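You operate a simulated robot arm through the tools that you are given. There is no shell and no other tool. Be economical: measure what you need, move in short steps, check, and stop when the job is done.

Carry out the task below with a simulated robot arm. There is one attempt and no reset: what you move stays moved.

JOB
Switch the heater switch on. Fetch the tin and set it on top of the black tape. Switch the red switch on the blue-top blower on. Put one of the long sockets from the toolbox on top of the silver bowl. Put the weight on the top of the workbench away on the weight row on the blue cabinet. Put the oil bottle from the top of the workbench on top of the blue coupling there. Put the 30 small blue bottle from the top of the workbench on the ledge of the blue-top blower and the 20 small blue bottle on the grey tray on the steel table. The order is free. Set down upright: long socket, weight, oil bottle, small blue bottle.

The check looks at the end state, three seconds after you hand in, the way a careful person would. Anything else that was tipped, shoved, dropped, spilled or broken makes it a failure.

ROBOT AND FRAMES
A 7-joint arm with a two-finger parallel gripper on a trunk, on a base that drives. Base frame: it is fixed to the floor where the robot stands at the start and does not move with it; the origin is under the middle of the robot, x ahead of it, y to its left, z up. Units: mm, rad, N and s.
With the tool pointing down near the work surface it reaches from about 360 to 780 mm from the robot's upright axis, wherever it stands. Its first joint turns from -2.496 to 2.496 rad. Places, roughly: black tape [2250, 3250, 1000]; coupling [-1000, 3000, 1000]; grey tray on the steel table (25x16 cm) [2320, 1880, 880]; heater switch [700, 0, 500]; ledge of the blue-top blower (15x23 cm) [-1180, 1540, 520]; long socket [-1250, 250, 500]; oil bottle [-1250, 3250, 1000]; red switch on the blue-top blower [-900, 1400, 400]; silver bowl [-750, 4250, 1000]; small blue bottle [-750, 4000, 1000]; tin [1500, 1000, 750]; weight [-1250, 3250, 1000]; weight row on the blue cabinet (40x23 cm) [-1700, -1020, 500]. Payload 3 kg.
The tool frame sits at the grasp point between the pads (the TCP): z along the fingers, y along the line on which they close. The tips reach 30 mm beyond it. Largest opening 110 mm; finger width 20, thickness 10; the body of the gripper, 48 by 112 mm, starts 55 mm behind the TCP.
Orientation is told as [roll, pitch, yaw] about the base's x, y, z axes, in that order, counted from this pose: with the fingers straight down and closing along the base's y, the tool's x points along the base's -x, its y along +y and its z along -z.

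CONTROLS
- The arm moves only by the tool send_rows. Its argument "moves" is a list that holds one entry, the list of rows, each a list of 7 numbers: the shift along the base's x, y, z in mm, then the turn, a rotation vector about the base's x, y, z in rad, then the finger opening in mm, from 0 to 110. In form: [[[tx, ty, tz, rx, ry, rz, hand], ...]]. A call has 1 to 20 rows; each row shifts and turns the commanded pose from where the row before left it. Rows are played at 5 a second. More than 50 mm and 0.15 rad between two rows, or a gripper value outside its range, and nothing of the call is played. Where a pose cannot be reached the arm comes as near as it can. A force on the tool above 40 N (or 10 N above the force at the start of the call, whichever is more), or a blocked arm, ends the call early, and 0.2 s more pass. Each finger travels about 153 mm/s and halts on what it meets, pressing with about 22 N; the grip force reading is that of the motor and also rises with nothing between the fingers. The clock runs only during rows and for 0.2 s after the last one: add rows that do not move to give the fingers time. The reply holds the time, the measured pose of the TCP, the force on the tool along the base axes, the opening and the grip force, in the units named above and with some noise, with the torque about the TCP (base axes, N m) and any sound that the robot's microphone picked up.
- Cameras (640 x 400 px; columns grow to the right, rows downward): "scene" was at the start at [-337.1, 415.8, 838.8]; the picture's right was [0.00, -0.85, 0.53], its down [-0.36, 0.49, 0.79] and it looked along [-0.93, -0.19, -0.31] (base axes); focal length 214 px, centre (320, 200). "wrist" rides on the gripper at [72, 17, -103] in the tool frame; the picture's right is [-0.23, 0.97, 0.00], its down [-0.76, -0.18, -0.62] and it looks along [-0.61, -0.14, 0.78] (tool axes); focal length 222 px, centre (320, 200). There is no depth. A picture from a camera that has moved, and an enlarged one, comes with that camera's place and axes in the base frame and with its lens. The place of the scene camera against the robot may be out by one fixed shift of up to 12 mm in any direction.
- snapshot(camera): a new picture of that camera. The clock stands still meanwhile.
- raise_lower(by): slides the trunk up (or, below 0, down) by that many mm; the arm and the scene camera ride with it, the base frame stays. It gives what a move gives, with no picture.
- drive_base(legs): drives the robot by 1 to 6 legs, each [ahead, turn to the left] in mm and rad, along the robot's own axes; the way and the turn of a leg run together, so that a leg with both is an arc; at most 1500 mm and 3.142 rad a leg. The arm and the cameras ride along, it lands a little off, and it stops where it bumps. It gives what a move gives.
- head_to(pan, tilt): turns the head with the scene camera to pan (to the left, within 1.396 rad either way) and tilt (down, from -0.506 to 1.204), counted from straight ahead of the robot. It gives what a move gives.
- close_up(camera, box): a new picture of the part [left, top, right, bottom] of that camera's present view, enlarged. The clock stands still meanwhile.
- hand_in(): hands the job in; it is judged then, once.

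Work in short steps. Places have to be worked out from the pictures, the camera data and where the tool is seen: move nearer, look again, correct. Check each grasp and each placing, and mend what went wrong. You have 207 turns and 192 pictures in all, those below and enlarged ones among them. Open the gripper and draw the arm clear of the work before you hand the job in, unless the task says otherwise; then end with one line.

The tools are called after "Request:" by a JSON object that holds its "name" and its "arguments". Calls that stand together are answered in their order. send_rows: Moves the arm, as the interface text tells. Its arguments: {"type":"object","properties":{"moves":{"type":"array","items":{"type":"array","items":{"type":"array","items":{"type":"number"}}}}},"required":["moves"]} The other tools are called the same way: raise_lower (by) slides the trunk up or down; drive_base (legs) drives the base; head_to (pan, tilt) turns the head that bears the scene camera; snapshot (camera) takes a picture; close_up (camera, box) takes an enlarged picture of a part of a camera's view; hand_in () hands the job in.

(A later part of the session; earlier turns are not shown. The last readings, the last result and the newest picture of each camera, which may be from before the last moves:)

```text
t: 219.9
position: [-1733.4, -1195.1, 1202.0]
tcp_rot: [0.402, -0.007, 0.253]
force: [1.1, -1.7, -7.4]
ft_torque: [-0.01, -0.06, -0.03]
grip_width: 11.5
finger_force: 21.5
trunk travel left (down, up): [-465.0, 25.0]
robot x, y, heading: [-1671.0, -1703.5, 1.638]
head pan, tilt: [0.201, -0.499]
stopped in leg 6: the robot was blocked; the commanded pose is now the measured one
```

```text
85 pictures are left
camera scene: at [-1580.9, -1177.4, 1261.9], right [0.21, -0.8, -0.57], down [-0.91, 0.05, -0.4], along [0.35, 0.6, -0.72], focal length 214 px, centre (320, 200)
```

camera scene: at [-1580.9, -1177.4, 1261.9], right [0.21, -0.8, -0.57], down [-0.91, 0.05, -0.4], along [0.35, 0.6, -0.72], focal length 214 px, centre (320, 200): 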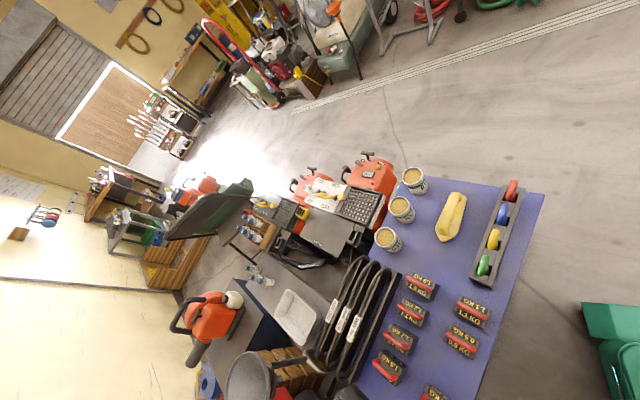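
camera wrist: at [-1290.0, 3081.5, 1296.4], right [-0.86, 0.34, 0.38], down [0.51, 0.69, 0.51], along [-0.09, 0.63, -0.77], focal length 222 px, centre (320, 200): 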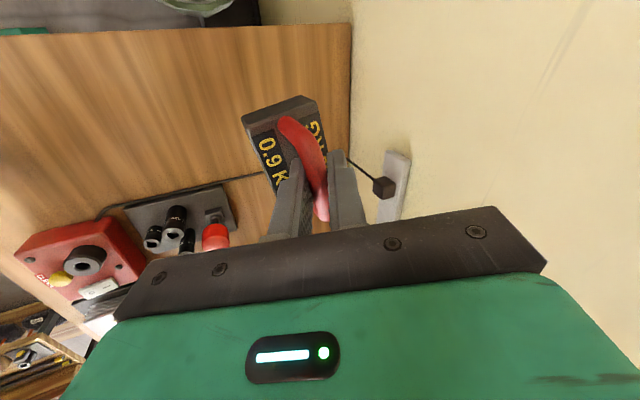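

The weight row with labelled weights is in view. I look straight down over it.

Request:
{"name": "head_to", "arguments": {"pan": 0.35, "tilt": 0.0}}

Request:
{"name": "snapshot", "arguments": {"camera": "scene"}}

Request:
{"name": "snapshot", "arguments": {"camera": "wrist"}}

```text
t: 220.8
position: [-1732.9, -1194.1, 1201.9]
tcp_rot: [0.402, -0.011, 0.25]
force: [0.4, -0.1, -8.1]
ft_torque: [0.03, -0.05, -0.01]
grip_width: 11.6
finger_force: 22.0
trunk travel left (down, up): [-465.0, 25.0]
robot x, y, heading: [-1672.3, -1707.7, 1.638]
head pan, tilt: [0.351, 0.0]
```

```text
84 pictures are left
camera scene: at [-1625.0, -1164.0, 1250.8], right [0.19, -0.71, -0.68], down [-0.97, -0.25, -0.01], along [-0.16, 0.66, -0.73], focal length 214 px, centre (320, 200)
```

scene: 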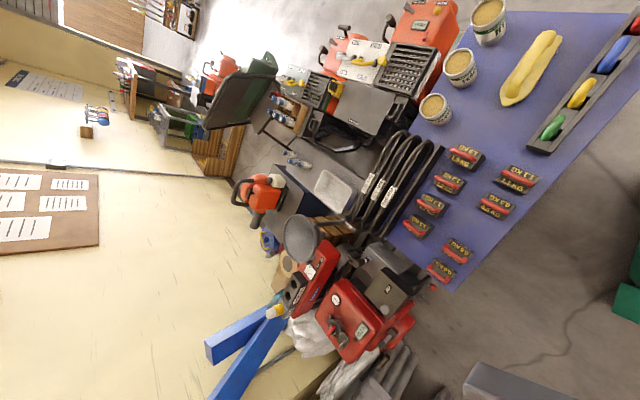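

```text
83 pictures are left
camera wrist: at [-1797.3, -1236.8, 1303.4], right [-0.01, 0.92, 0.38], down [0.83, -0.21, 0.51], along [0.55, 0.32, -0.77], focal length 222 px, centre (320, 200)
```

wrist: 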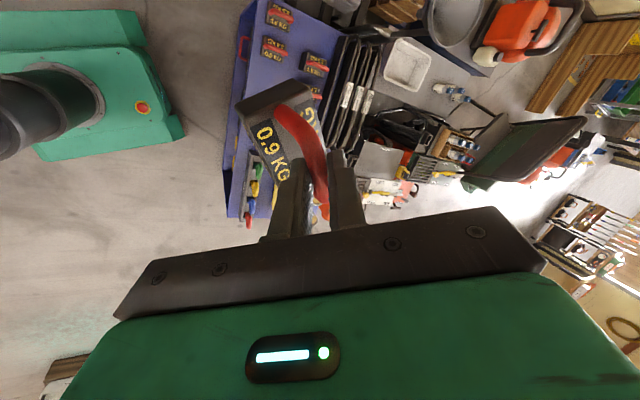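

There appears to be a gap in the south row. I zoom to read it.

Request:
{"name": "close_up", "arguments": {"camera": "scene", "box": [390, 130, 560, 300]}}

```text
2.35 times, centred on (475, 215) of scene
camera zoom: at [-1625.0, -1164.0, 1250.8], right [0.19, -0.71, -0.68], down [-0.97, -0.25, -0.01], along [-0.16, 0.66, -0.73], focal length 505 px, centre (-45, 165)
```

zoom: 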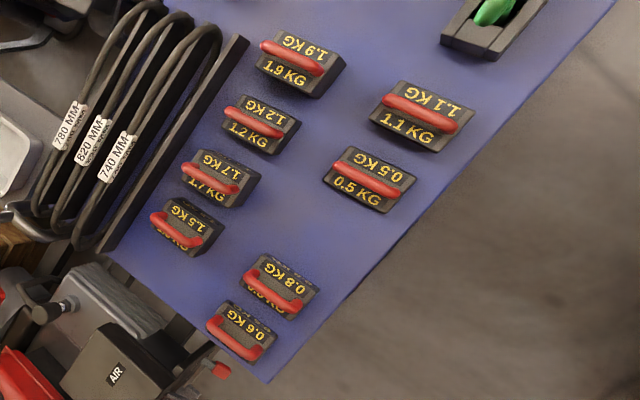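

The free slot lies between 0.5 kg and 0.8 kg at about (-1720, -1094). I turn the tool so the handle lines up with its neighbours, move over the slot and lower the trunk.

Request:
{"name": "send_rows", "arguments": {"moves": [[[2, 12, 0, 0, 0, 0.1275, 5], [2, 12, 0, 0, 0, 0.1275, 5], [2, 12, 0, 0, 0, 0.1275, 5], [2, 12, 0, 0, 0, 0.1275, 5], [2, 12, 0, 0, 0, 0.1275, 5], [2, 12, 0, 0, 0, 0.1275, 5], [3, 12, 0, 0, 0, 0.1275, 5], [3, 13, 0, 0, 0, 0.1275, 5]]]}}

Request:
{"name": "raise_lower", "arguments": {"by": -350}}

Request:
{"name": "head_to", "arguments": {"pan": 0, "tilt": 0.0}}

Request:
{"name": "snapshot", "arguments": {"camera": "scene"}}

Request:
{"name": "snapshot", "arguments": {"camera": "wrist"}}

```text
t: 222.6
position: [-1713.4, -1096.0, 1201.8]
tcp_rot: [0.404, -0.01, 1.274]
force: [0.2, -0.1, -8.8]
ft_torque: [0.03, -0.1, 0.0]
grip_width: 11.7
finger_force: 22.0
trunk travel left (down, up): [-465.0, 25.0]
robot x, y, heading: [-1672.8, -1707.2, 1.638]
head pan, tilt: [0.351, 0.0]
```

```text
t: 226.0
position: [-1714.2, -1096.4, 852.0]
tcp_rot: [0.403, -0.009, 1.271]
force: [1.5, 0.2, -8.6]
ft_torque: [0.03, -0.04, -0.02]
grip_width: 11.7
finger_force: 21.8
trunk travel left (down, up): [-115.0, 375.0]
robot x, y, heading: [-1673.8, -1707.1, 1.636]
head pan, tilt: [0.351, 0.0]
```

```text
t: 226.8
position: [-1714.5, -1097.9, 852.0]
tcp_rot: [0.404, -0.008, 1.271]
force: [-0.2, -1.0, -9.0]
ft_torque: [0.04, -0.03, 0.02]
grip_width: 11.9
finger_force: 22.0
trunk travel left (down, up): [-115.0, 375.0]
robot x, y, heading: [-1675.4, -1705.1, 1.639]
head pan, tilt: [0.0, 0.0]
```

```text
81 pictures are left
camera scene: at [-1663.2, -1004.3, 883.6], right [0.88, -0.27, -0.39], down [-0.3, -0.96, -0.01], along [-0.37, 0.12, -0.92], focal length 214 px, centre (320, 200)
```

scene: 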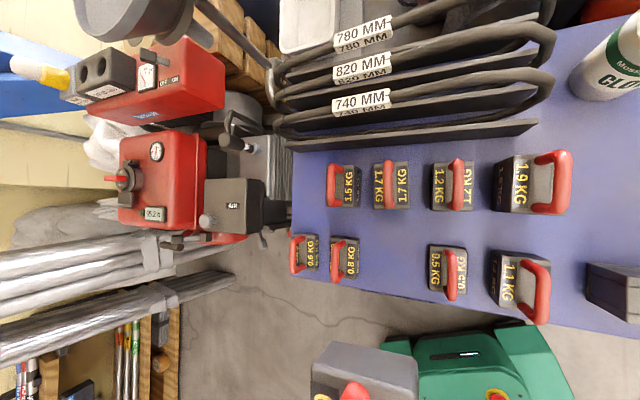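

```text
80 pictures are left
camera wrist: at [-1712.2, -1175.0, 953.3], right [-0.79, 0.48, 0.38], down [0.61, 0.6, 0.51], along [0.01, 0.64, -0.77], focal length 222 px, centre (320, 200)
```

wrist: 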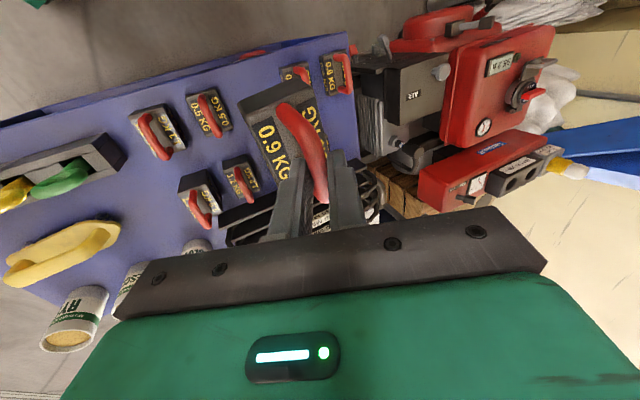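

The neighbours' tops triangulate to z≈507, so the cabinet top is about 457-500; the slot's centre is (-1729, -1088). I correct by (-9, +8), lower further and look.

Request:
{"name": "send_rows", "arguments": {"moves": [[[-4, 4, -43, 0, 0, 0, 5], [-5, 4, -43, 0, 0, 0, 5], [0, 0, -43, 0, 0, 0, 5], [0, 0, -43, 0, 0, 0, 5]]]}}

Request:
{"name": "head_to", "arguments": {"pan": 0, "tilt": 0.35}}

Request:
{"name": "snapshot", "arguments": {"camera": "scene"}}

Request:
{"name": "snapshot", "arguments": {"camera": "wrist"}}

```text
t: 227.8
position: [-1724.3, -1089.9, 679.2]
tcp_rot: [0.403, -0.008, 1.271]
force: [0.1, -0.4, -8.0]
ft_torque: [0.02, -0.07, -0.03]
grip_width: 11.7
finger_force: 22.3
trunk travel left (down, up): [-115.0, 375.0]
robot x, y, heading: [-1670.7, -1706.4, 1.642]
head pan, tilt: [0.0, 0.0]
```

```text
t: 228.7
position: [-1723.7, -1089.1, 680.3]
tcp_rot: [0.404, -0.008, 1.27]
force: [0.1, -0.7, -9.1]
ft_torque: [0.01, -0.01, 0.02]
grip_width: 11.7
finger_force: 21.8
trunk travel left (down, up): [-115.0, 375.0]
robot x, y, heading: [-1673.7, -1702.7, 1.636]
head pan, tilt: [0.0, 0.351]
```

```text
79 pictures are left
camera scene: at [-1683.3, -1026.5, 708.4], right [0.88, -0.27, -0.39], down [-0.15, -0.94, 0.31], along [-0.45, -0.21, -0.87], focal length 214 px, centre (320, 200)
```

scene: 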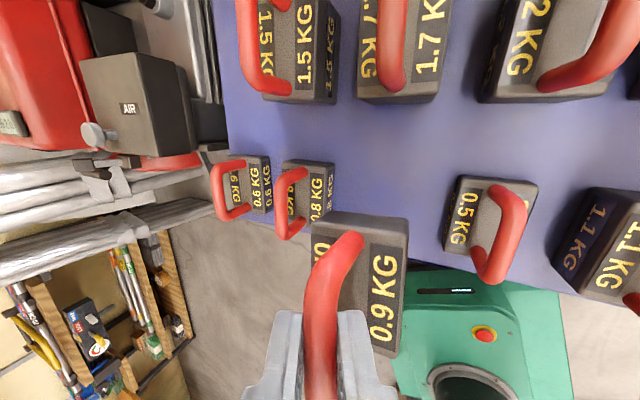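

```text
78 pictures are left
camera wrist: at [-1721.6, -1166.6, 781.4], right [-0.79, 0.48, 0.38], down [0.61, 0.6, 0.51], along [0.01, 0.64, -0.77], focal length 222 px, centre (320, 200)
```

wrist: 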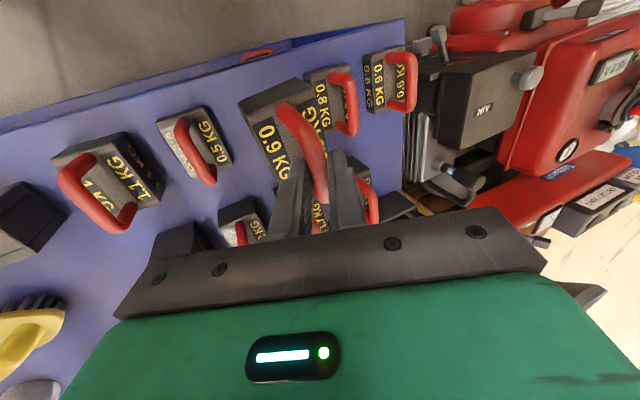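

The slot centre agrees with where I hold the weight. I lower, slowly near the surface.

Request:
{"name": "send_rows", "arguments": {"moves": [[[0, 0, -35, 0, 0, 0, 5], [0, 0, -25, 0, 0, 0, 5], [0, 0, -8, 0, 0, 0, 5], [0, 0, -5, 0, 0, 0, 5], [0, 0, -5, 0, 0, 0, 5]]]}}

Request:
{"name": "snapshot", "arguments": {"camera": "wrist"}}

Request:
{"name": "snapshot", "arguments": {"camera": "scene"}}

```text
t: 229.9
position: [-1724.5, -1089.5, 600.9]
tcp_rot: [0.403, -0.009, 1.27]
force: [0.6, -1.0, -9.1]
ft_torque: [0.05, -0.08, -0.02]
grip_width: 11.9
finger_force: 21.7
trunk travel left (down, up): [-115.0, 375.0]
robot x, y, heading: [-1669.6, -1706.4, 1.633]
head pan, tilt: [0.0, 0.351]
```

```text
77 pictures are left
camera wrist: at [-1721.8, -1166.8, 703.1], right [-0.79, 0.48, 0.38], down [0.61, 0.6, 0.51], along [0.01, 0.64, -0.77], focal length 222 px, centre (320, 200)
```

wrist: 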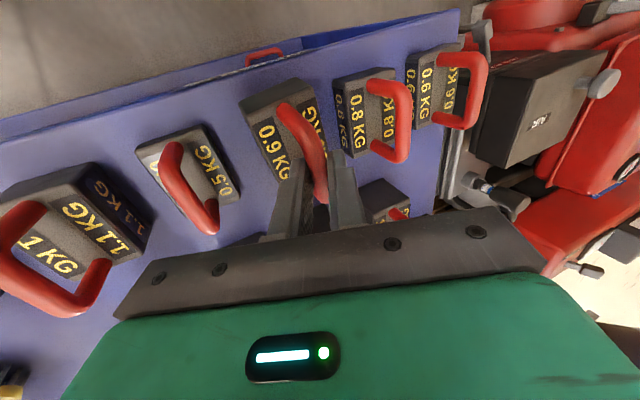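

```text
76 pictures are left
camera scene: at [-1683.5, -1026.7, 630.2], right [0.88, -0.27, -0.39], down [-0.15, -0.94, 0.31], along [-0.45, -0.21, -0.87], focal length 214 px, centre (320, 200)
```

scene: 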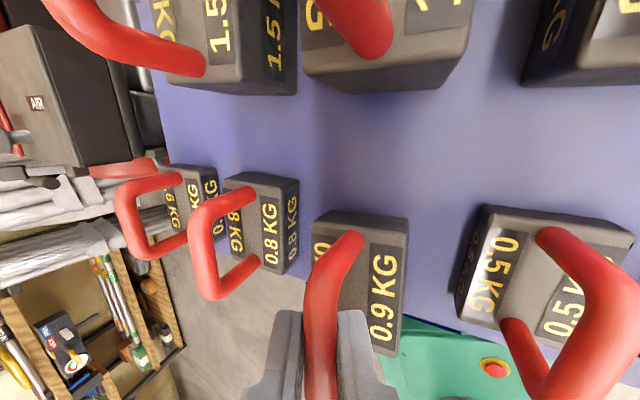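

Balanced between its neighbours. I continue down in small steps to contact.

Request:
{"name": "send_rows", "arguments": {"moves": [[[0, 0, -5, 0, 0, 0, 5], [0, 0, -5, 0, 0, 0, 5], [0, 0, -4, 0, 0, 0, 5], [0, 0, -4, 0, 0, 0, 5], [0, 0, -4, 0, 0, 0, 5], [0, 0, -4, 0, 0, 0, 5]]]}}

Request:
{"name": "snapshot", "arguments": {"camera": "wrist"}}

```text
t: 231.3
position: [-1724.3, -1087.9, 576.8]
tcp_rot: [0.404, -0.01, 1.269]
force: [-4.8, 2.8, 12.2]
ft_torque: [-0.28, 0.25, 0.01]
grip_width: 12.1
finger_force: 22.5
trunk travel left (down, up): [-115.0, 375.0]
robot x, y, heading: [-1672.9, -1706.8, 1.645]
head pan, tilt: [0.0, 0.351]
```

```text
75 pictures are left
camera wrist: at [-1721.4, -1167.1, 677.9], right [-0.79, 0.48, 0.38], down [0.61, 0.6, 0.51], along [0.01, 0.64, -0.77], focal length 222 px, centre (320, 200)
```

wrist: 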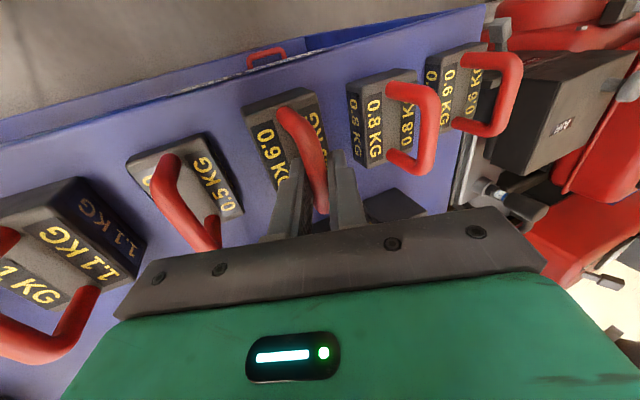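

The cabinet now carries the weight (force reversed). I open the fingers and withdraw along the tool axis.

Request:
{"name": "send_rows", "arguments": {"moves": [[[0, 0, 0, 0, 0, 0, 16], [0, 0, 0, 0, 0, 0, 30], [0, 0, 0, 0, 0, 0, 40], [6, -2, 15, 0, 0, 0, 40], [10, -3, 25, 0, 0, 0, 40], [10, -3, 40, 0, 0, 0, 40], [0, 0, 45, 0, 0, 0, 40], [0, 0, 45, 0, 0, 0, 40]]]}}

Request:
{"name": "snapshot", "arguments": {"camera": "scene"}}

Request:
{"name": "snapshot", "arguments": {"camera": "wrist"}}

```text
t: 233.1
position: [-1697.6, -1096.6, 746.8]
tcp_rot: [0.403, -0.009, 1.269]
force: [-0.4, 0.0, -1.0]
ft_torque: [-0.06, 0.0, -0.01]
grip_width: 39.8
finger_force: 0.1
trunk travel left (down, up): [-115.0, 375.0]
robot x, y, heading: [-1670.6, -1704.1, 1.636]
head pan, tilt: [0.0, 0.351]
```

```text
74 pictures are left
camera scene: at [-1656.4, -1034.2, 774.3], right [0.88, -0.27, -0.39], down [-0.15, -0.94, 0.31], along [-0.45, -0.21, -0.87], focal length 214 px, centre (320, 200)
```

scene: 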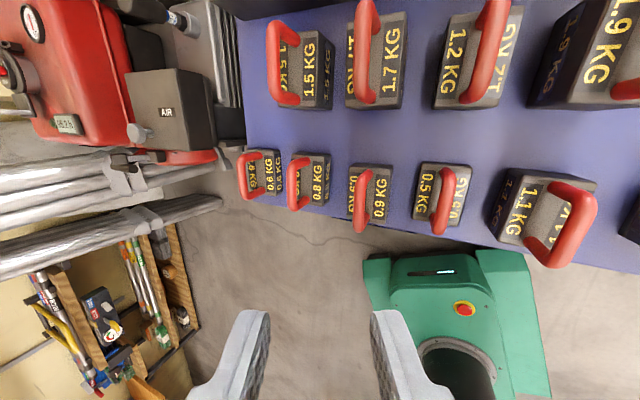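

```text
73 pictures are left
camera wrist: at [-1694.9, -1174.2, 847.2], right [-0.79, 0.48, 0.38], down [0.61, 0.6, 0.51], along [0.01, 0.64, -0.77], focal length 222 px, centre (320, 200)
```

wrist: 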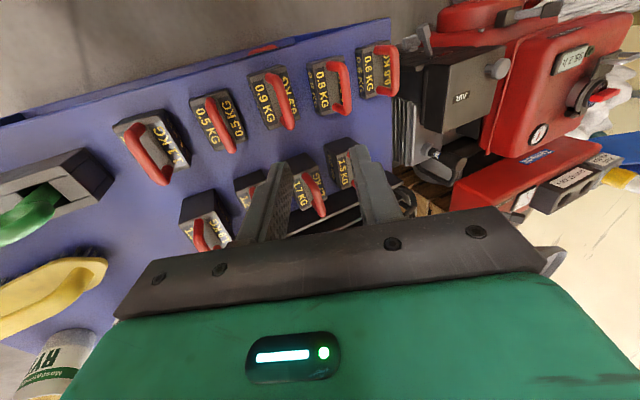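

The 0.9 kg weight stands neatly in its slot. I straighten the tool, raise the trunk, and drive to the socket toolbox.

Request:
{"name": "send_rows", "arguments": {"moves": [[[0, -20, 40, -0.0387, -0.1253, 0, 60], [0, -30, 40, -0.0387, -0.1253, 0, 80], [0, -30, 40, -0.0387, -0.1253, 0, 80], [0, -40, 20, 0, 0, 0.125, 80], [0, 0, 0, 0, 0, 0.125, 80], [0, 0, 0, 0, 0, 0.12, 80]]]}}

Request:
{"name": "raise_lower", "arguments": {"by": 250}}

Request:
{"name": "drive_base", "arguments": {"legs": [[0, -1.571], [1150, 0], [0, 1.504], [1500, 0], [1060, 0], [0, 2.3]]}}

Request:
{"name": "head_to", "arguments": {"pan": 0, "tilt": -0.5}}

Request:
{"name": "snapshot", "arguments": {"camera": "scene"}}

```text
t: 234.5
position: [-1697.2, -1216.7, 886.9]
tcp_rot: [0.008, -0.008, 1.645]
force: [-1.2, 0.7, 0.7]
ft_torque: [0.01, -0.02, 0.02]
grip_width: 80.1
finger_force: 0.0
trunk travel left (down, up): [-115.0, 375.0]
robot x, y, heading: [-1675.1, -1707.3, 1.634]
head pan, tilt: [0.0, 0.351]
```

```text
t: 237.1
position: [-1697.2, -1216.4, 1135.2]
tcp_rot: [0.011, -0.009, 1.645]
force: [0.1, -0.8, -0.4]
ft_torque: [0.03, -0.02, 0.01]
grip_width: 79.9
finger_force: 0.0
trunk travel left (down, up): [-365.0, 125.0]
robot x, y, heading: [-1675.0, -1705.8, 1.635]
head pan, tilt: [0.0, 0.351]
```

```text
t: 262.9
position: [-674.5, 1450.8, 1135.7]
tcp_rot: [0.011, -0.009, 1.663]
force: [0.9, -0.3, 0.3]
ft_torque: [-0.04, 0.0, 0.02]
grip_width: 79.9
finger_force: 0.1
trunk travel left (down, up): [-365.0, 125.0]
robot x, y, heading: [-636.1, 961.9, 1.724]
head pan, tilt: [0.0, 0.351]
stopped in leg 6: the robot was blocked; the commanded pose is now the measured one
```

```text
t: 264.1
position: [-676.0, 1450.2, 1137.0]
tcp_rot: [0.009, -0.01, 1.663]
force: [-0.3, 0.2, -0.2]
ft_torque: [-0.01, 0.01, 0.0]
grip_width: 79.9
finger_force: 0.0
trunk travel left (down, up): [-365.0, 125.0]
robot x, y, heading: [-632.2, 960.0, 1.723]
head pan, tilt: [0.0, -0.499]
```

```text
72 pictures are left
camera scene: at [-685.3, 1591.9, 1194.8], right [1.0, 0.09, -0.01], down [0.08, -0.87, -0.49], along [-0.05, 0.48, -0.87], focal length 214 px, centre (320, 200)
```

scene: 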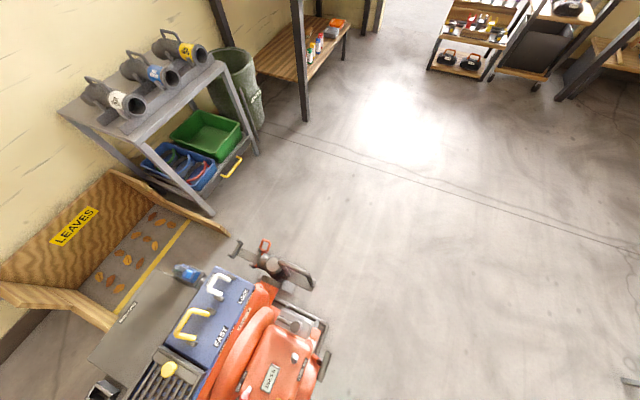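

The base's left corner bumped near the blower. I back away and then turn toward the toolbox.

Request:
{"name": "drive_base", "arguments": {"legs": [[0, -0.1], [-330, 0]]}}

Request:
{"name": "snapshot", "arguments": {"camera": "scene"}}

```text
t: 265.2
position: [-627.9, 1443.1, 1137.6]
tcp_rot: [0.013, -0.008, 1.565]
force: [0.6, -0.6, -0.7]
ft_torque: [0.0, 0.04, -0.01]
grip_width: 80.0
finger_force: 0.0
trunk travel left (down, up): [-365.0, 125.0]
robot x, y, heading: [-632.9, 955.3, 1.664]
head pan, tilt: [0.0, -0.499]
stopped in leg 2: the robot was blocked; the commanded pose is now the measured one
```

```text
71 pictures are left
camera scene: at [-621.3, 1585.5, 1195.3], right [1.0, -0.01, -0.01], down [-0.01, -0.87, -0.49], along [-0.01, 0.49, -0.87], focal length 214 px, centre (320, 200)
```

scene: 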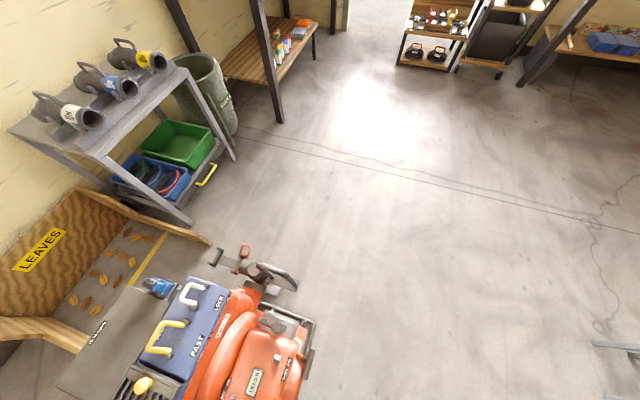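

Reversing is blocked too. I look back at the base to see what's touching.

Request:
{"name": "head_to", "arguments": {"pan": 0.5, "tilt": 0.5}}

Request:
{"name": "snapshot", "arguments": {"camera": "scene"}}

Request:
{"name": "snapshot", "arguments": {"camera": "wrist"}}

```text
t: 266.5
position: [-627.8, 1443.8, 1137.2]
tcp_rot: [0.011, -0.008, 1.564]
force: [0.7, -0.6, 0.5]
ft_torque: [-0.01, -0.01, 0.01]
grip_width: 79.9
finger_force: 0.1
trunk travel left (down, up): [-365.0, 125.0]
robot x, y, heading: [-630.9, 956.3, 1.668]
head pan, tilt: [0.499, 0.499]
```

```text
70 pictures are left
camera scene: at [-666.1, 1499.9, 1182.4], right [0.87, 0.0, -0.49], down [0.23, -0.88, 0.41], along [-0.43, -0.47, -0.77], focal length 214 px, centre (320, 200)
```

scene: 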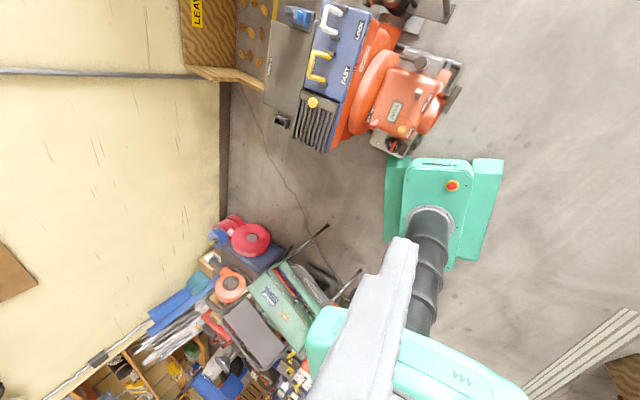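

```text
69 pictures are left
camera wrist: at [-643.6, 1369.7, 1240.7], right [-0.97, 0.23, 0.01], down [0.19, 0.75, 0.63], along [0.14, 0.61, -0.78], focal length 222 px, centre (320, 200)
```

wrist: 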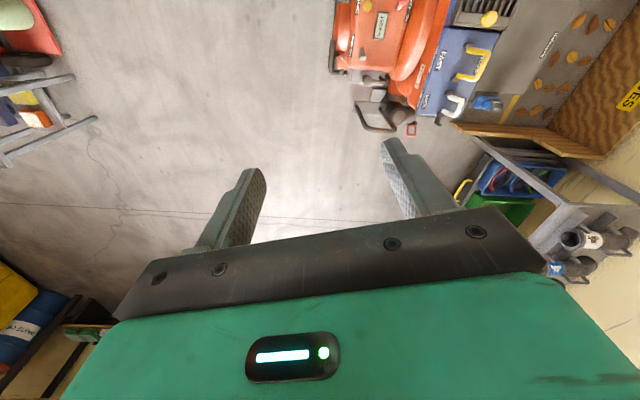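

The base's front-left corner is right at the blower's front frame, with the rear free. I try reversing straight again gently.

Request:
{"name": "drive_base", "arguments": {"legs": [[-150, 0]]}}

Request:
{"name": "snapshot", "arguments": {"camera": "scene"}}

```text
t: 267.9
position: [-611.8, 1296.0, 1136.1]
tcp_rot: [0.01, -0.007, 1.561]
force: [-0.3, 1.2, -0.3]
ft_torque: [-0.05, 0.02, -0.01]
grip_width: 79.8
finger_force: 0.1
trunk travel left (down, up): [-365.0, 125.0]
robot x, y, heading: [-618.5, 804.4, 1.665]
head pan, tilt: [0.499, 0.499]
```

```text
68 pictures are left
camera scene: at [-651.3, 1353.1, 1182.3], right [0.87, 0.0, -0.49], down [0.23, -0.88, 0.41], along [-0.43, -0.47, -0.77], focal length 214 px, centre (320, 200)
```

scene: 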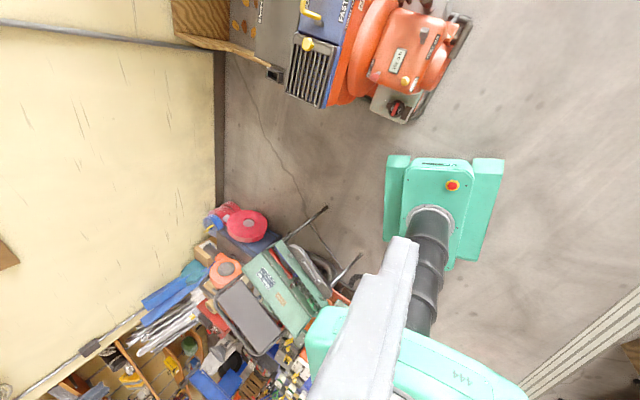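

Freed, and the blower stands as before. Its red switch is within reach from here, so I do that now; I look at it closer.

Request:
{"name": "head_to", "arguments": {"pan": 0.3, "tilt": 0.0}}

Request:
{"name": "close_up", "arguments": {"camera": "scene", "box": [200, 100, 400, 300]}}

```text
t: 268.8
position: [-614.1, 1295.1, 1138.4]
tcp_rot: [0.01, -0.009, 1.56]
force: [-1.1, -0.1, 0.0]
ft_torque: [0.03, -0.03, -0.02]
grip_width: 80.0
finger_force: 0.1
trunk travel left (down, up): [-365.0, 125.0]
robot x, y, heading: [-619.7, 805.9, 1.659]
head pan, tilt: [0.3, 0.0]
```

```text
2.00 times, centred on (300, 200) of scene
camera zoom: at [-634.1, 1398.8, 1176.9], right [0.95, -0.01, -0.31], down [-0.01, -1.0, -0.01], along [-0.31, 0.01, -0.95], focal length 429 px, centre (360, 200)
```

zoom: 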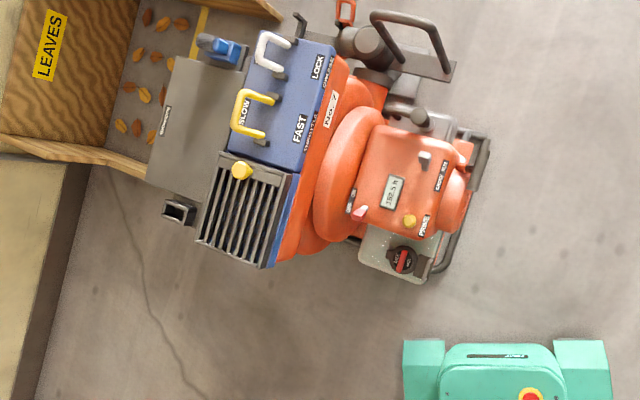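

There's a small red switch near (362,210) on the engine cover besides the fuel cap. I move the arm nearer for a better view.

Request:
{"name": "send_rows", "arguments": {"moves": [[[-40, -20, -20, 0, 0, 0, 40], [-40, -20, -20, 0, 0, 0, 0], [-40, -10, -20, 0, 0, 0, 0], [-20, 0, -20, 0, 0, 0, 0]]]}}

Request:
{"name": "raise_lower", "arguments": {"by": -250}}

Request:
{"name": "head_to", "arguments": {"pan": 0.0, "tilt": 0.0}}

Request:
{"name": "snapshot", "arguments": {"camera": "scene"}}

Request:
{"name": "snapshot", "arguments": {"camera": "wrist"}}

```text
t: 269.8
position: [-752.5, 1247.2, 1057.5]
tcp_rot: [0.009, -0.011, 1.562]
force: [0.1, -0.4, -0.2]
ft_torque: [0.03, 0.04, -0.02]
grip_width: 0.0
finger_force: 22.2
trunk travel left (down, up): [-365.0, 125.0]
robot x, y, heading: [-618.0, 804.6, 1.666]
head pan, tilt: [0.3, 0.0]
```

```text
t: 272.4
position: [-752.8, 1246.4, 808.6]
tcp_rot: [0.011, -0.009, 1.562]
force: [0.2, 0.5, -0.3]
ft_torque: [-0.03, 0.04, 0.02]
grip_width: 0.1
finger_force: 21.8
trunk travel left (down, up): [-115.0, 375.0]
robot x, y, heading: [-619.2, 800.9, 1.668]
head pan, tilt: [0.3, 0.0]
```

```text
t: 273.2
position: [-752.5, 1246.7, 807.9]
tcp_rot: [0.009, -0.008, 1.561]
force: [0.1, -0.7, 0.4]
ft_torque: [0.02, -0.01, 0.0]
grip_width: 0.2
finger_force: 22.4
trunk travel left (down, up): [-115.0, 375.0]
robot x, y, heading: [-620.1, 806.1, 1.662]
head pan, tilt: [0.0, 0.0]
```

```text
66 pictures are left
camera scene: at [-747.6, 1348.6, 843.2], right [1.0, -0.01, -0.01], down [-0.01, -1.0, -0.01], along [-0.01, 0.01, -1.0], focal length 214 px, centre (320, 200)
```

scene: 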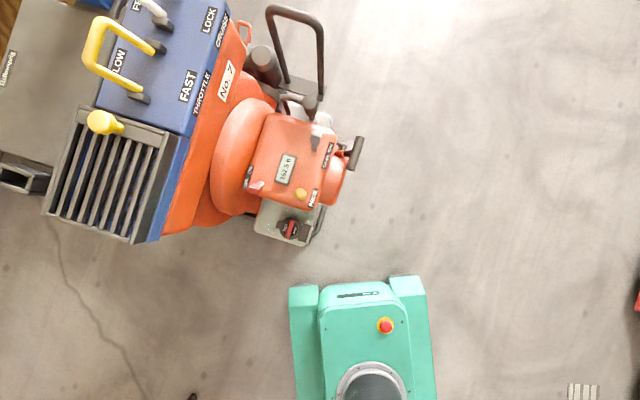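

```text
65 pictures are left
camera wrist: at [-769.1, 1172.6, 911.6], right [-0.97, 0.24, 0.01], down [0.19, 0.75, 0.63], along [0.14, 0.61, -0.78], focal length 222 px, centre (320, 200)
```

wrist: 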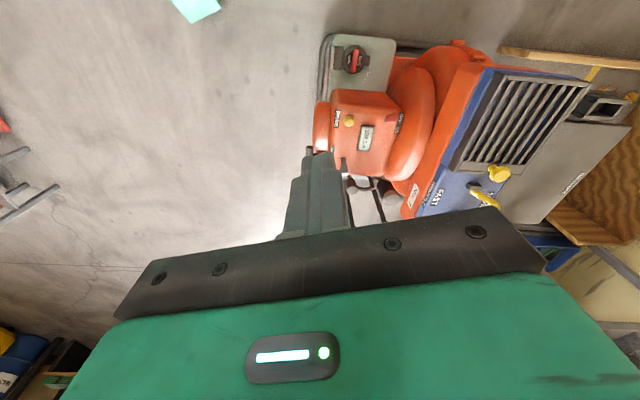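

I zoom on the engine cover.

Request:
{"name": "close_up", "arguments": {"camera": "scene", "box": [220, 120, 350, 250]}}

Request:
{"name": "close_up", "arguments": {"camera": "wrist", "box": [310, 20, 440, 200]}}

```text
3.08 times, centred on (285, 185) of scene
camera zoom: at [-747.6, 1348.6, 843.2], right [1.0, -0.01, -0.01], down [-0.01, -1.0, -0.01], along [-0.01, 0.01, -1.0], focal length 660 px, centre (428, 246)
```

zoom: 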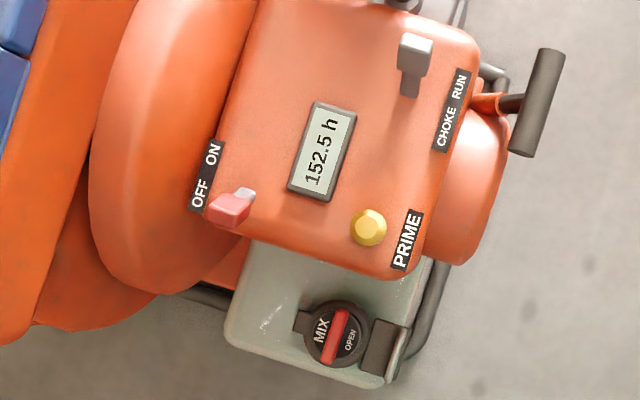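

```text
2.22 times, centred on (375, 110) of wrist
camera zoom: at [-769.1, 1172.6, 911.6], right [-0.97, 0.24, 0.01], down [0.19, 0.75, 0.63], along [0.14, 0.61, -0.78], focal length 494 px, centre (198, 400)
```

zoom: 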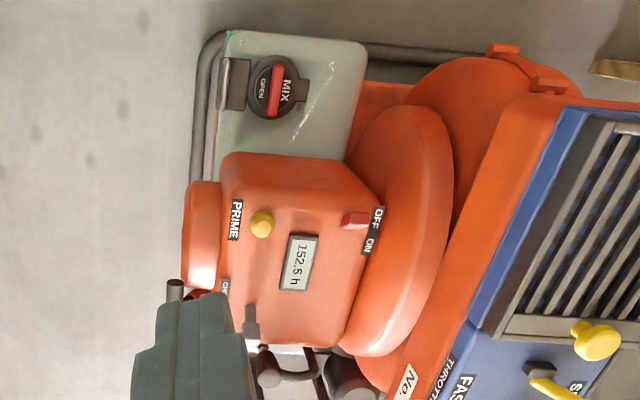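

The red knob sits at OFF at about (-891, 1386, 397); ON lies toward (+0.34, +0.94). I move in closer above it for a detailed view.

Request:
{"name": "send_rows", "arguments": {"moves": [[[-40, 20, -20, 0, 0, 0, 0], [-40, 20, -20, 0, 0, 0, 0], [-40, 20, -20, 0, 0, 0, 0], [-20, 20, -40, 0, 0, 0, 0], [0, 0, -45, 0, 0, 0, 0], [0, 0, -45, 0, 0, 0, 0]]]}}

Request:
{"name": "head_to", "arguments": {"pan": 0.0, "tilt": 0.4}}

Request:
{"name": "snapshot", "arguments": {"camera": "scene"}}

Request:
{"name": "close_up", "arguments": {"camera": "wrist", "box": [220, 60, 420, 220]}}

```text
t: 274.6
position: [-892.7, 1325.6, 618.2]
tcp_rot: [0.013, -0.012, 1.562]
force: [0.1, 0.3, 0.5]
ft_torque: [0.01, 0.01, -0.03]
grip_width: 0.0
finger_force: 21.8
trunk travel left (down, up): [-115.0, 375.0]
robot x, y, heading: [-618.3, 806.5, 1.664]
head pan, tilt: [0.0, 0.0]
```

```text
t: 275.5
position: [-892.4, 1325.5, 618.4]
tcp_rot: [0.009, -0.01, 1.562]
force: [-0.1, 0.8, -0.3]
ft_torque: [0.03, 0.04, 0.0]
grip_width: 0.0
finger_force: 22.2
trunk travel left (down, up): [-115.0, 375.0]
robot x, y, heading: [-619.3, 803.2, 1.666]
head pan, tilt: [0.0, 0.4]
```

```text
62 pictures are left
camera scene: at [-887.3, 1390.6, 650.4], right [1.0, -0.01, -0.01], down [0.0, -0.92, 0.38], along [-0.01, -0.38, -0.92], focal length 214 px, centre (320, 200)
```

scene: 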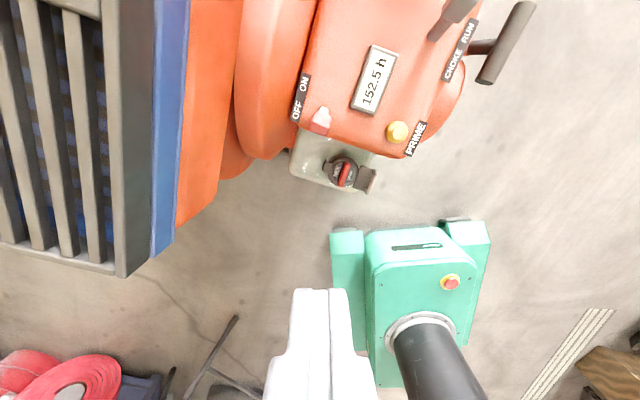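

```text
2.50 times, centred on (320, 140) of wrist
camera zoom: at [-908.6, 1251.6, 721.8], right [-0.97, 0.24, 0.01], down [0.19, 0.75, 0.63], along [0.14, 0.61, -0.78], focal length 555 px, centre (320, 350)
```

zoom: 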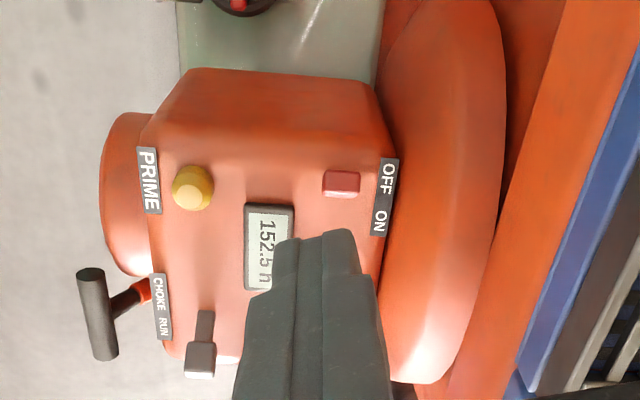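

Knob top is at (-893, 1390, 383). To keep the gripper body clear of the fan housing I turn the tool 90°, then come down just south of the knob.

Request:
{"name": "send_rows", "arguments": {"moves": [[[-1, 4, 0, 0, 0, 0.143, 0], [-1, 4, 0, 0, 0, 0.143, 0], [-1, 4, 0, 0, 0, 0.143, 0], [-1, 4, 0, 0, 0, 0.143, 0], [-1, 4, 0, 0, 0, 0.143, 0], [-1, 4, 0, 0, 0, 0.143, 0], [-1, 4, -20, 0, 0, 0.143, 0], [-1, 3, -30, 0, 0, 0.143, 0], [-1, 3, -30, 0, 0, 0.143, 0], [0, 3, -30, 0, 0, 0.143, 0], [0, 0, -30, 0, 0, 0.14, 0]]]}}

Request:
{"name": "snapshot", "arguments": {"camera": "scene"}}

Request:
{"name": "snapshot", "arguments": {"camera": "wrist"}}

```text
t: 277.8
position: [-898.7, 1365.6, 500.2]
tcp_rot: [0.01, -0.01, 3.034]
force: [20.6, -7.7, 18.0]
ft_torque: [1.21, 2.58, -0.26]
grip_width: 0.1
finger_force: 21.9
trunk travel left (down, up): [-115.0, 375.0]
robot x, y, heading: [-617.1, 807.0, 1.666]
head pan, tilt: [0.0, 0.4]
stopped in row 11: the force on the tool passed its limit at 60 N (the readings are from after the stop); the commanded pose is now the measured one
```

```text
60 pictures are left
camera scene: at [-963.6, 1367.0, 532.6], right [0.11, 0.99, -0.01], down [0.91, -0.1, 0.4], along [0.4, -0.05, -0.92], focal length 214 px, centre (320, 200)
```

scene: 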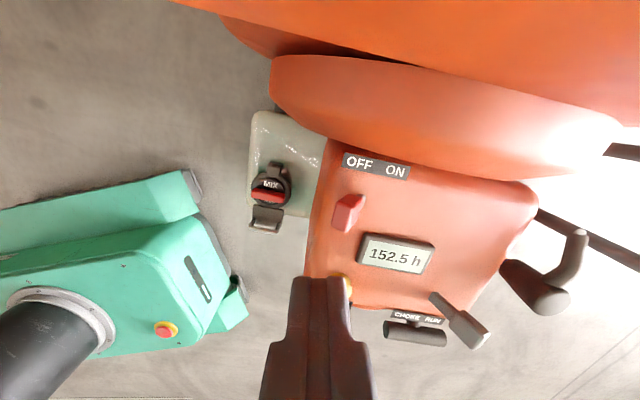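

```text
59 pictures are left
camera wrist: at [-826.2, 1341.9, 603.4], right [-0.33, -0.94, 0.01], down [-0.73, 0.27, 0.63], along [-0.6, 0.2, -0.78], focal length 222 px, centre (320, 200)
```

wrist: 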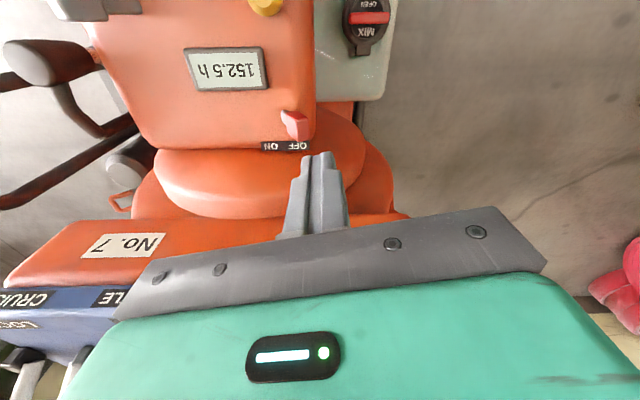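

The gripper's upper body touched the tall fan housing on the west side. I back off and lean the tool 0.35 rad eastward so the body stays clear.

Request:
{"name": "send_rows", "arguments": {"moves": [[[15, -5, 40, 0, 0, 0, 0], [15, 0, 30, 0, 0.12, 0, 0], [10, 0, 0, 0, 0.12, 0, 0], [10, 0, 0, 0, 0.11, 0, 0]]]}}

Request:
{"name": "snapshot", "arguments": {"camera": "wrist"}}

```text
t: 278.8
position: [-850.2, 1361.5, 569.8]
tcp_rot: [0.048, -0.359, 3.028]
force: [0.3, 0.7, -0.2]
ft_torque: [-0.02, -0.02, -0.03]
grip_width: 0.4
finger_force: 22.0
trunk travel left (down, up): [-115.0, 375.0]
robot x, y, heading: [-621.3, 805.1, 1.666]
head pan, tilt: [0.0, 0.4]
```

```text
58 pictures are left
camera wrist: at [-747.0, 1337.2, 641.8], right [-0.3, -0.94, 0.12], down [-0.47, 0.26, 0.84], along [-0.83, 0.2, -0.52], focal length 222 px, centre (320, 200)
```

wrist: 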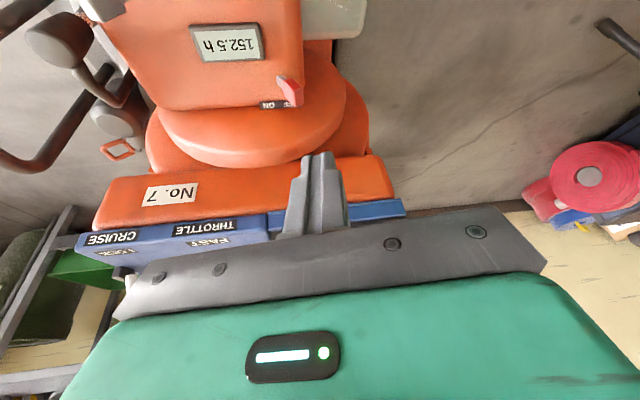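

Clear now. I descend toward the spot just south of the knob, staying slightly above the cover.

Request:
{"name": "send_rows", "arguments": {"moves": [[[-9, 0, -38, 0, 0, 0, 0], [-9, 0, -38, 0, 0, 0, 0], [-9, 0, -38, 0, 0, 0, 0], [-9, -1, -33, 0, 0, 0, 0]]]}}

Request:
{"name": "snapshot", "arguments": {"camera": "wrist"}}

Request:
{"name": "head_to", "arguments": {"pan": 0, "tilt": 0.6}}

Request:
{"name": "snapshot", "arguments": {"camera": "scene"}}

```text
t: 279.8
position: [-886.7, 1359.5, 421.5]
tcp_rot: [0.046, -0.358, 3.027]
force: [-0.4, 1.3, -0.7]
ft_torque: [-0.01, -0.02, -0.02]
grip_width: 0.2
finger_force: 22.1
trunk travel left (down, up): [-115.0, 375.0]
robot x, y, heading: [-621.4, 804.2, 1.662]
head pan, tilt: [0.0, 0.4]
```

```text
57 pictures are left
camera wrist: at [-783.2, 1335.8, 494.1], right [-0.31, -0.94, 0.12], down [-0.47, 0.26, 0.84], along [-0.83, 0.2, -0.52], focal length 222 px, centre (320, 200)
```

wrist: 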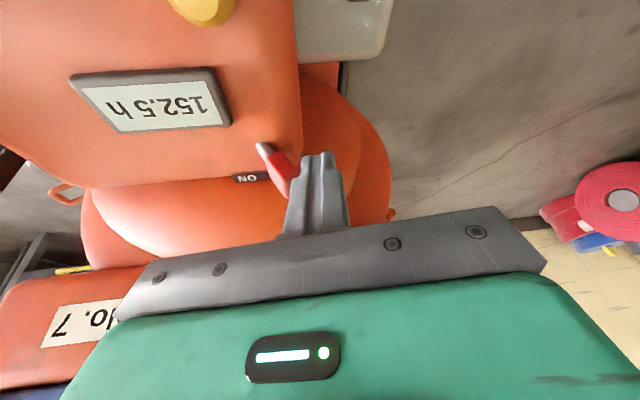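

```text
t: 280.5
position: [-885.2, 1360.1, 422.7]
tcp_rot: [0.05, -0.359, 3.026]
force: [0.1, -0.2, -0.8]
ft_torque: [0.0, -0.01, 0.0]
grip_width: 0.0
finger_force: 21.5
trunk travel left (down, up): [-115.0, 375.0]
robot x, y, heading: [-616.5, 806.0, 1.668]
head pan, tilt: [0.0, 0.6]
```

```text
56 pictures are left
camera scene: at [-918.4, 1358.6, 474.4], right [0.1, 0.99, -0.05], down [0.97, -0.08, 0.24], along [0.23, -0.07, -0.97], focal length 214 px, centre (320, 200)
```

scene: 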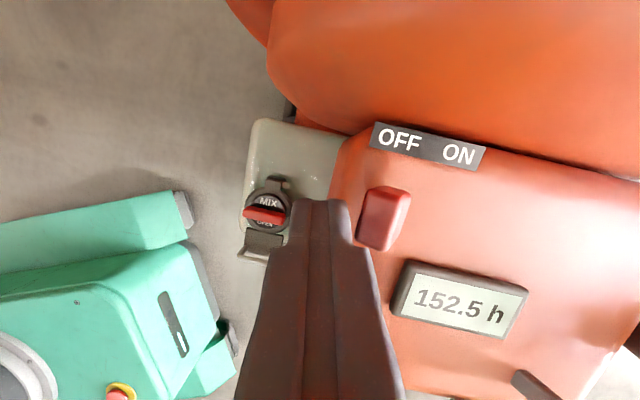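

The knob is just beside the tip. I go 12 mm lower and slide it toward ON.

Request:
{"name": "send_rows", "arguments": {"moves": [[[-2, 0, -6, 0, 0, 0, 0], [-2, 0, -6, 0, 0, 0, 0], [1.4, 4.8, 0, 0, 0, 0, 0], [1.4, 4.8, 0, 0, 0, 0, 0], [1.4, 4.8, 0, 0, 0, 0, 0], [1.4, 4.8, 0, 0, 0, 0, 0], [1.4, 4.8, 0, 0, 0, 0, 0]]]}}

Request:
{"name": "snapshot", "arguments": {"camera": "scene"}}

```text
t: 281.6
position: [-887.7, 1368.9, 412.9]
tcp_rot: [0.052, -0.365, 3.028]
force: [13.0, -15.0, 23.9]
ft_torque: [0.26, -0.15, -0.18]
grip_width: 0.1
finger_force: 21.5
trunk travel left (down, up): [-115.0, 375.0]
robot x, y, heading: [-620.5, 806.5, 1.668]
head pan, tilt: [0.0, 0.6]
stopped in row 5: the force on the tool passed its limit at 46 N (the readings are from after the stop); the commanded pose is now the measured one
```

```text
55 pictures are left
camera scene: at [-920.0, 1367.9, 465.6], right [0.1, 0.99, -0.05], down [0.97, -0.08, 0.23], along [0.23, -0.07, -0.97], focal length 214 px, centre (320, 200)
```

scene: 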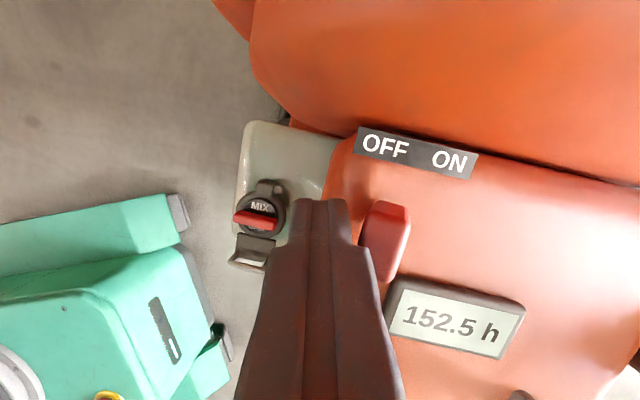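

The knob hasn't moved and the tip was also pressing on the cover. I raise 7 mm to push only against the knob's upper part.

Request:
{"name": "send_rows", "arguments": {"moves": [[[0, -3, 7, 0, 0, 0, 0], [1.4, 4.8, 0, 0, 0, 0, 0], [1.4, 4.8, 0, 0, 0, 0, 0], [1, 3, 0, 0, 0, 0, 0], [1, 3, 0, 0, 0, 0, 0], [1, 3, 0, 0, 0, 0, 0], [1, 3, 0, 0, 0, 0, 0], [1, 3, 0, 0, 0, 0, 0]]]}}

Request:
{"name": "snapshot", "arguments": {"camera": "scene"}}

Request:
{"name": "close_up", "arguments": {"camera": "wrist", "box": [220, 60, 400, 220]}}

```text
t: 283.4
position: [-880.3, 1389.9, 418.0]
tcp_rot: [0.053, -0.361, 3.028]
force: [-0.5, 0.1, 0.8]
ft_torque: [-0.02, 0.0, -0.02]
grip_width: 0.1
finger_force: 22.2
trunk travel left (down, up): [-115.0, 375.0]
robot x, y, heading: [-618.8, 805.7, 1.668]
head pan, tilt: [0.0, 0.6]
```

```text
54 pictures are left
camera scene: at [-912.9, 1389.7, 470.4], right [0.09, 0.99, -0.05], down [0.97, -0.08, 0.24], along [0.23, -0.07, -0.97], focal length 214 px, centre (320, 200)
```

scene: 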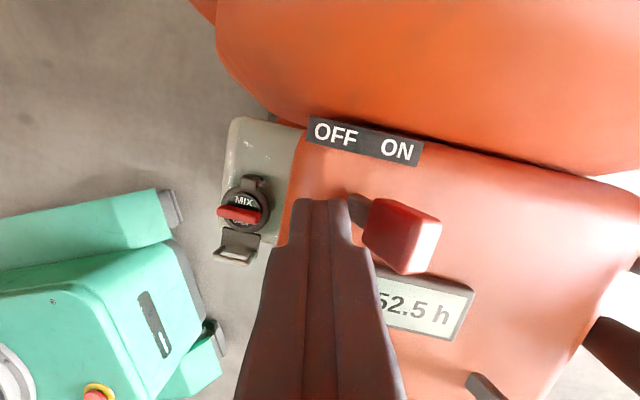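

```text
2.50 times, centred on (310, 140) of wrist
camera zoom: at [-778.0, 1367.0, 490.3], right [-0.3, -0.94, 0.13], down [-0.47, 0.26, 0.84], along [-0.83, 0.2, -0.52], focal length 555 px, centre (345, 350)
```

zoom: 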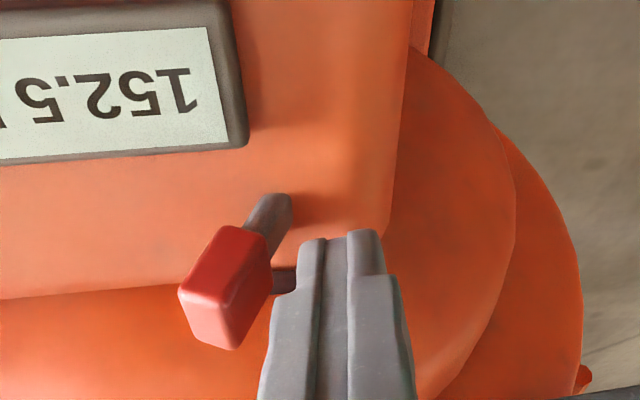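

The toggle has flipped over to the ON side. I withdraw up along the tool axis and check it stays.

Request:
{"name": "send_rows", "arguments": {"moves": [[[0, -8, 5, 0, 0, 0, 0], [12, -5, 35, 0, 0, 0, 0], [14, -5, 40, 0, 0, 0, 0], [14, -10, 40, 0, -0.12, 0, 0], [10, -20, 40, 0, -0.12, 0, 0], [0, -20, 40, 0, -0.11, 0, 0]]]}}

Request:
{"name": "snapshot", "arguments": {"camera": "scene"}}

```text
t: 284.8
position: [-830.7, 1324.3, 619.3]
tcp_rot: [0.013, -0.014, 3.035]
force: [-0.2, -0.3, -0.3]
ft_torque: [-0.03, 0.02, -0.03]
grip_width: 0.0
finger_force: 22.3
trunk travel left (down, up): [-115.0, 375.0]
robot x, y, heading: [-617.5, 804.3, 1.665]
head pan, tilt: [0.0, 0.6]
```

```text
52 pictures are left
camera scene: at [-880.0, 1322.7, 655.0], right [0.11, 0.99, -0.01], down [0.83, -0.08, 0.56], along [0.55, -0.07, -0.83], focal length 214 px, centre (320, 200)
```

scene: 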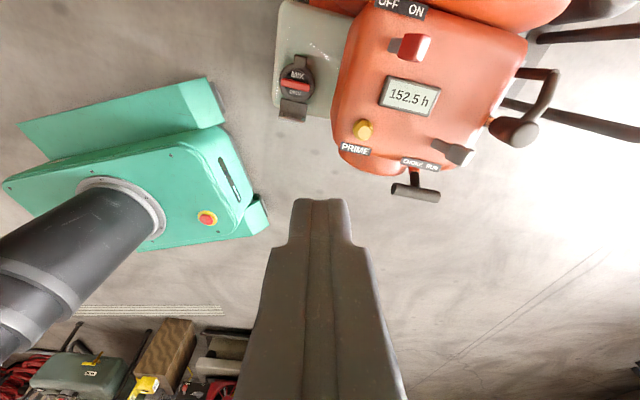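

The red switch is ON. I raise the arm, turn to the socket toolbox and move a little closer.

Request:
{"name": "raise_lower", "arguments": {"by": 330}}

Request:
{"name": "drive_base", "arguments": {"legs": [[0, 2.16], [170, 0]]}}

Request:
{"name": "head_to", "arguments": {"pan": 0, "tilt": -0.2}}

Request:
{"name": "send_rows", "arguments": {"moves": [[[0, 0, 0, 0, 0, -0.14, 40], [0, 0, 0, 0, 0, -0.14, 80], [0, 0, 0, 0, 0, -0.14, 80], [0, 0, 0, 0, 0, -0.14, 80], [0, 0, 0, 0, 0, -0.14, 80], [0, 0, 0, 0, 0, -0.14, 80], [0, 0, 0, 0, 0, -0.14, 80], [0, 0, 0, 0, 0, -0.14, 80], [0, 0, 0, 0, 0, -0.14, 80], [0, 0, 0, 0, 0, -0.14, 80]]]}}

Request:
{"name": "snapshot", "arguments": {"camera": "scene"}}

```text
t: 288.0
position: [-831.2, 1324.0, 949.0]
tcp_rot: [0.012, -0.014, 3.036]
force: [0.5, 0.5, -0.1]
ft_torque: [0.0, 0.02, 0.03]
grip_width: 0.2
finger_force: 22.1
trunk travel left (down, up): [-445.0, 45.0]
robot x, y, heading: [-621.3, 804.8, 1.662]
head pan, tilt: [0.0, 0.6]
```

```text
t: 293.6
position: [-943.1, 342.0, 949.5]
tcp_rot: [0.011, -0.012, -1.099]
force: [1.1, -0.3, -0.7]
ft_torque: [0.07, 0.08, -0.02]
grip_width: 0.0
finger_force: 22.1
trunk travel left (down, up): [-445.0, 45.0]
robot x, y, heading: [-683.9, 876.4, -2.443]
head pan, tilt: [0.0, 0.6]
stopped in leg 1: the robot was blocked; the commanded pose is now the measured one
```

```text
t: 294.7
position: [-944.9, 343.3, 949.2]
tcp_rot: [0.011, -0.015, -1.102]
force: [0.5, -0.1, -0.2]
ft_torque: [0.03, 0.03, 0.01]
grip_width: 0.1
finger_force: 22.0
trunk travel left (down, up): [-445.0, 45.0]
robot x, y, heading: [-682.1, 879.8, -2.439]
head pan, tilt: [0.0, -0.201]
```

```text
t: 296.9
position: [-944.3, 343.8, 949.4]
tcp_rot: [0.011, -0.014, -2.503]
force: [0.1, 0.5, -0.4]
ft_torque: [-0.02, 0.02, 0.0]
grip_width: 80.0
finger_force: 0.0
trunk travel left (down, up): [-445.0, 45.0]
robot x, y, heading: [-684.0, 876.4, -2.445]
head pan, tilt: [0.0, -0.201]
```

```text
51 pictures are left
camera scene: at [-1042.3, 261.3, 992.1], right [-0.6, 0.8, -0.01], down [0.79, 0.58, -0.21], along [-0.16, -0.14, -0.98], focal length 214 px, centre (320, 200)
```

scene: 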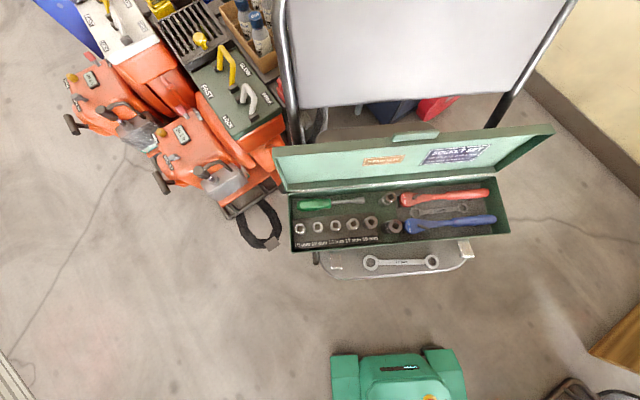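

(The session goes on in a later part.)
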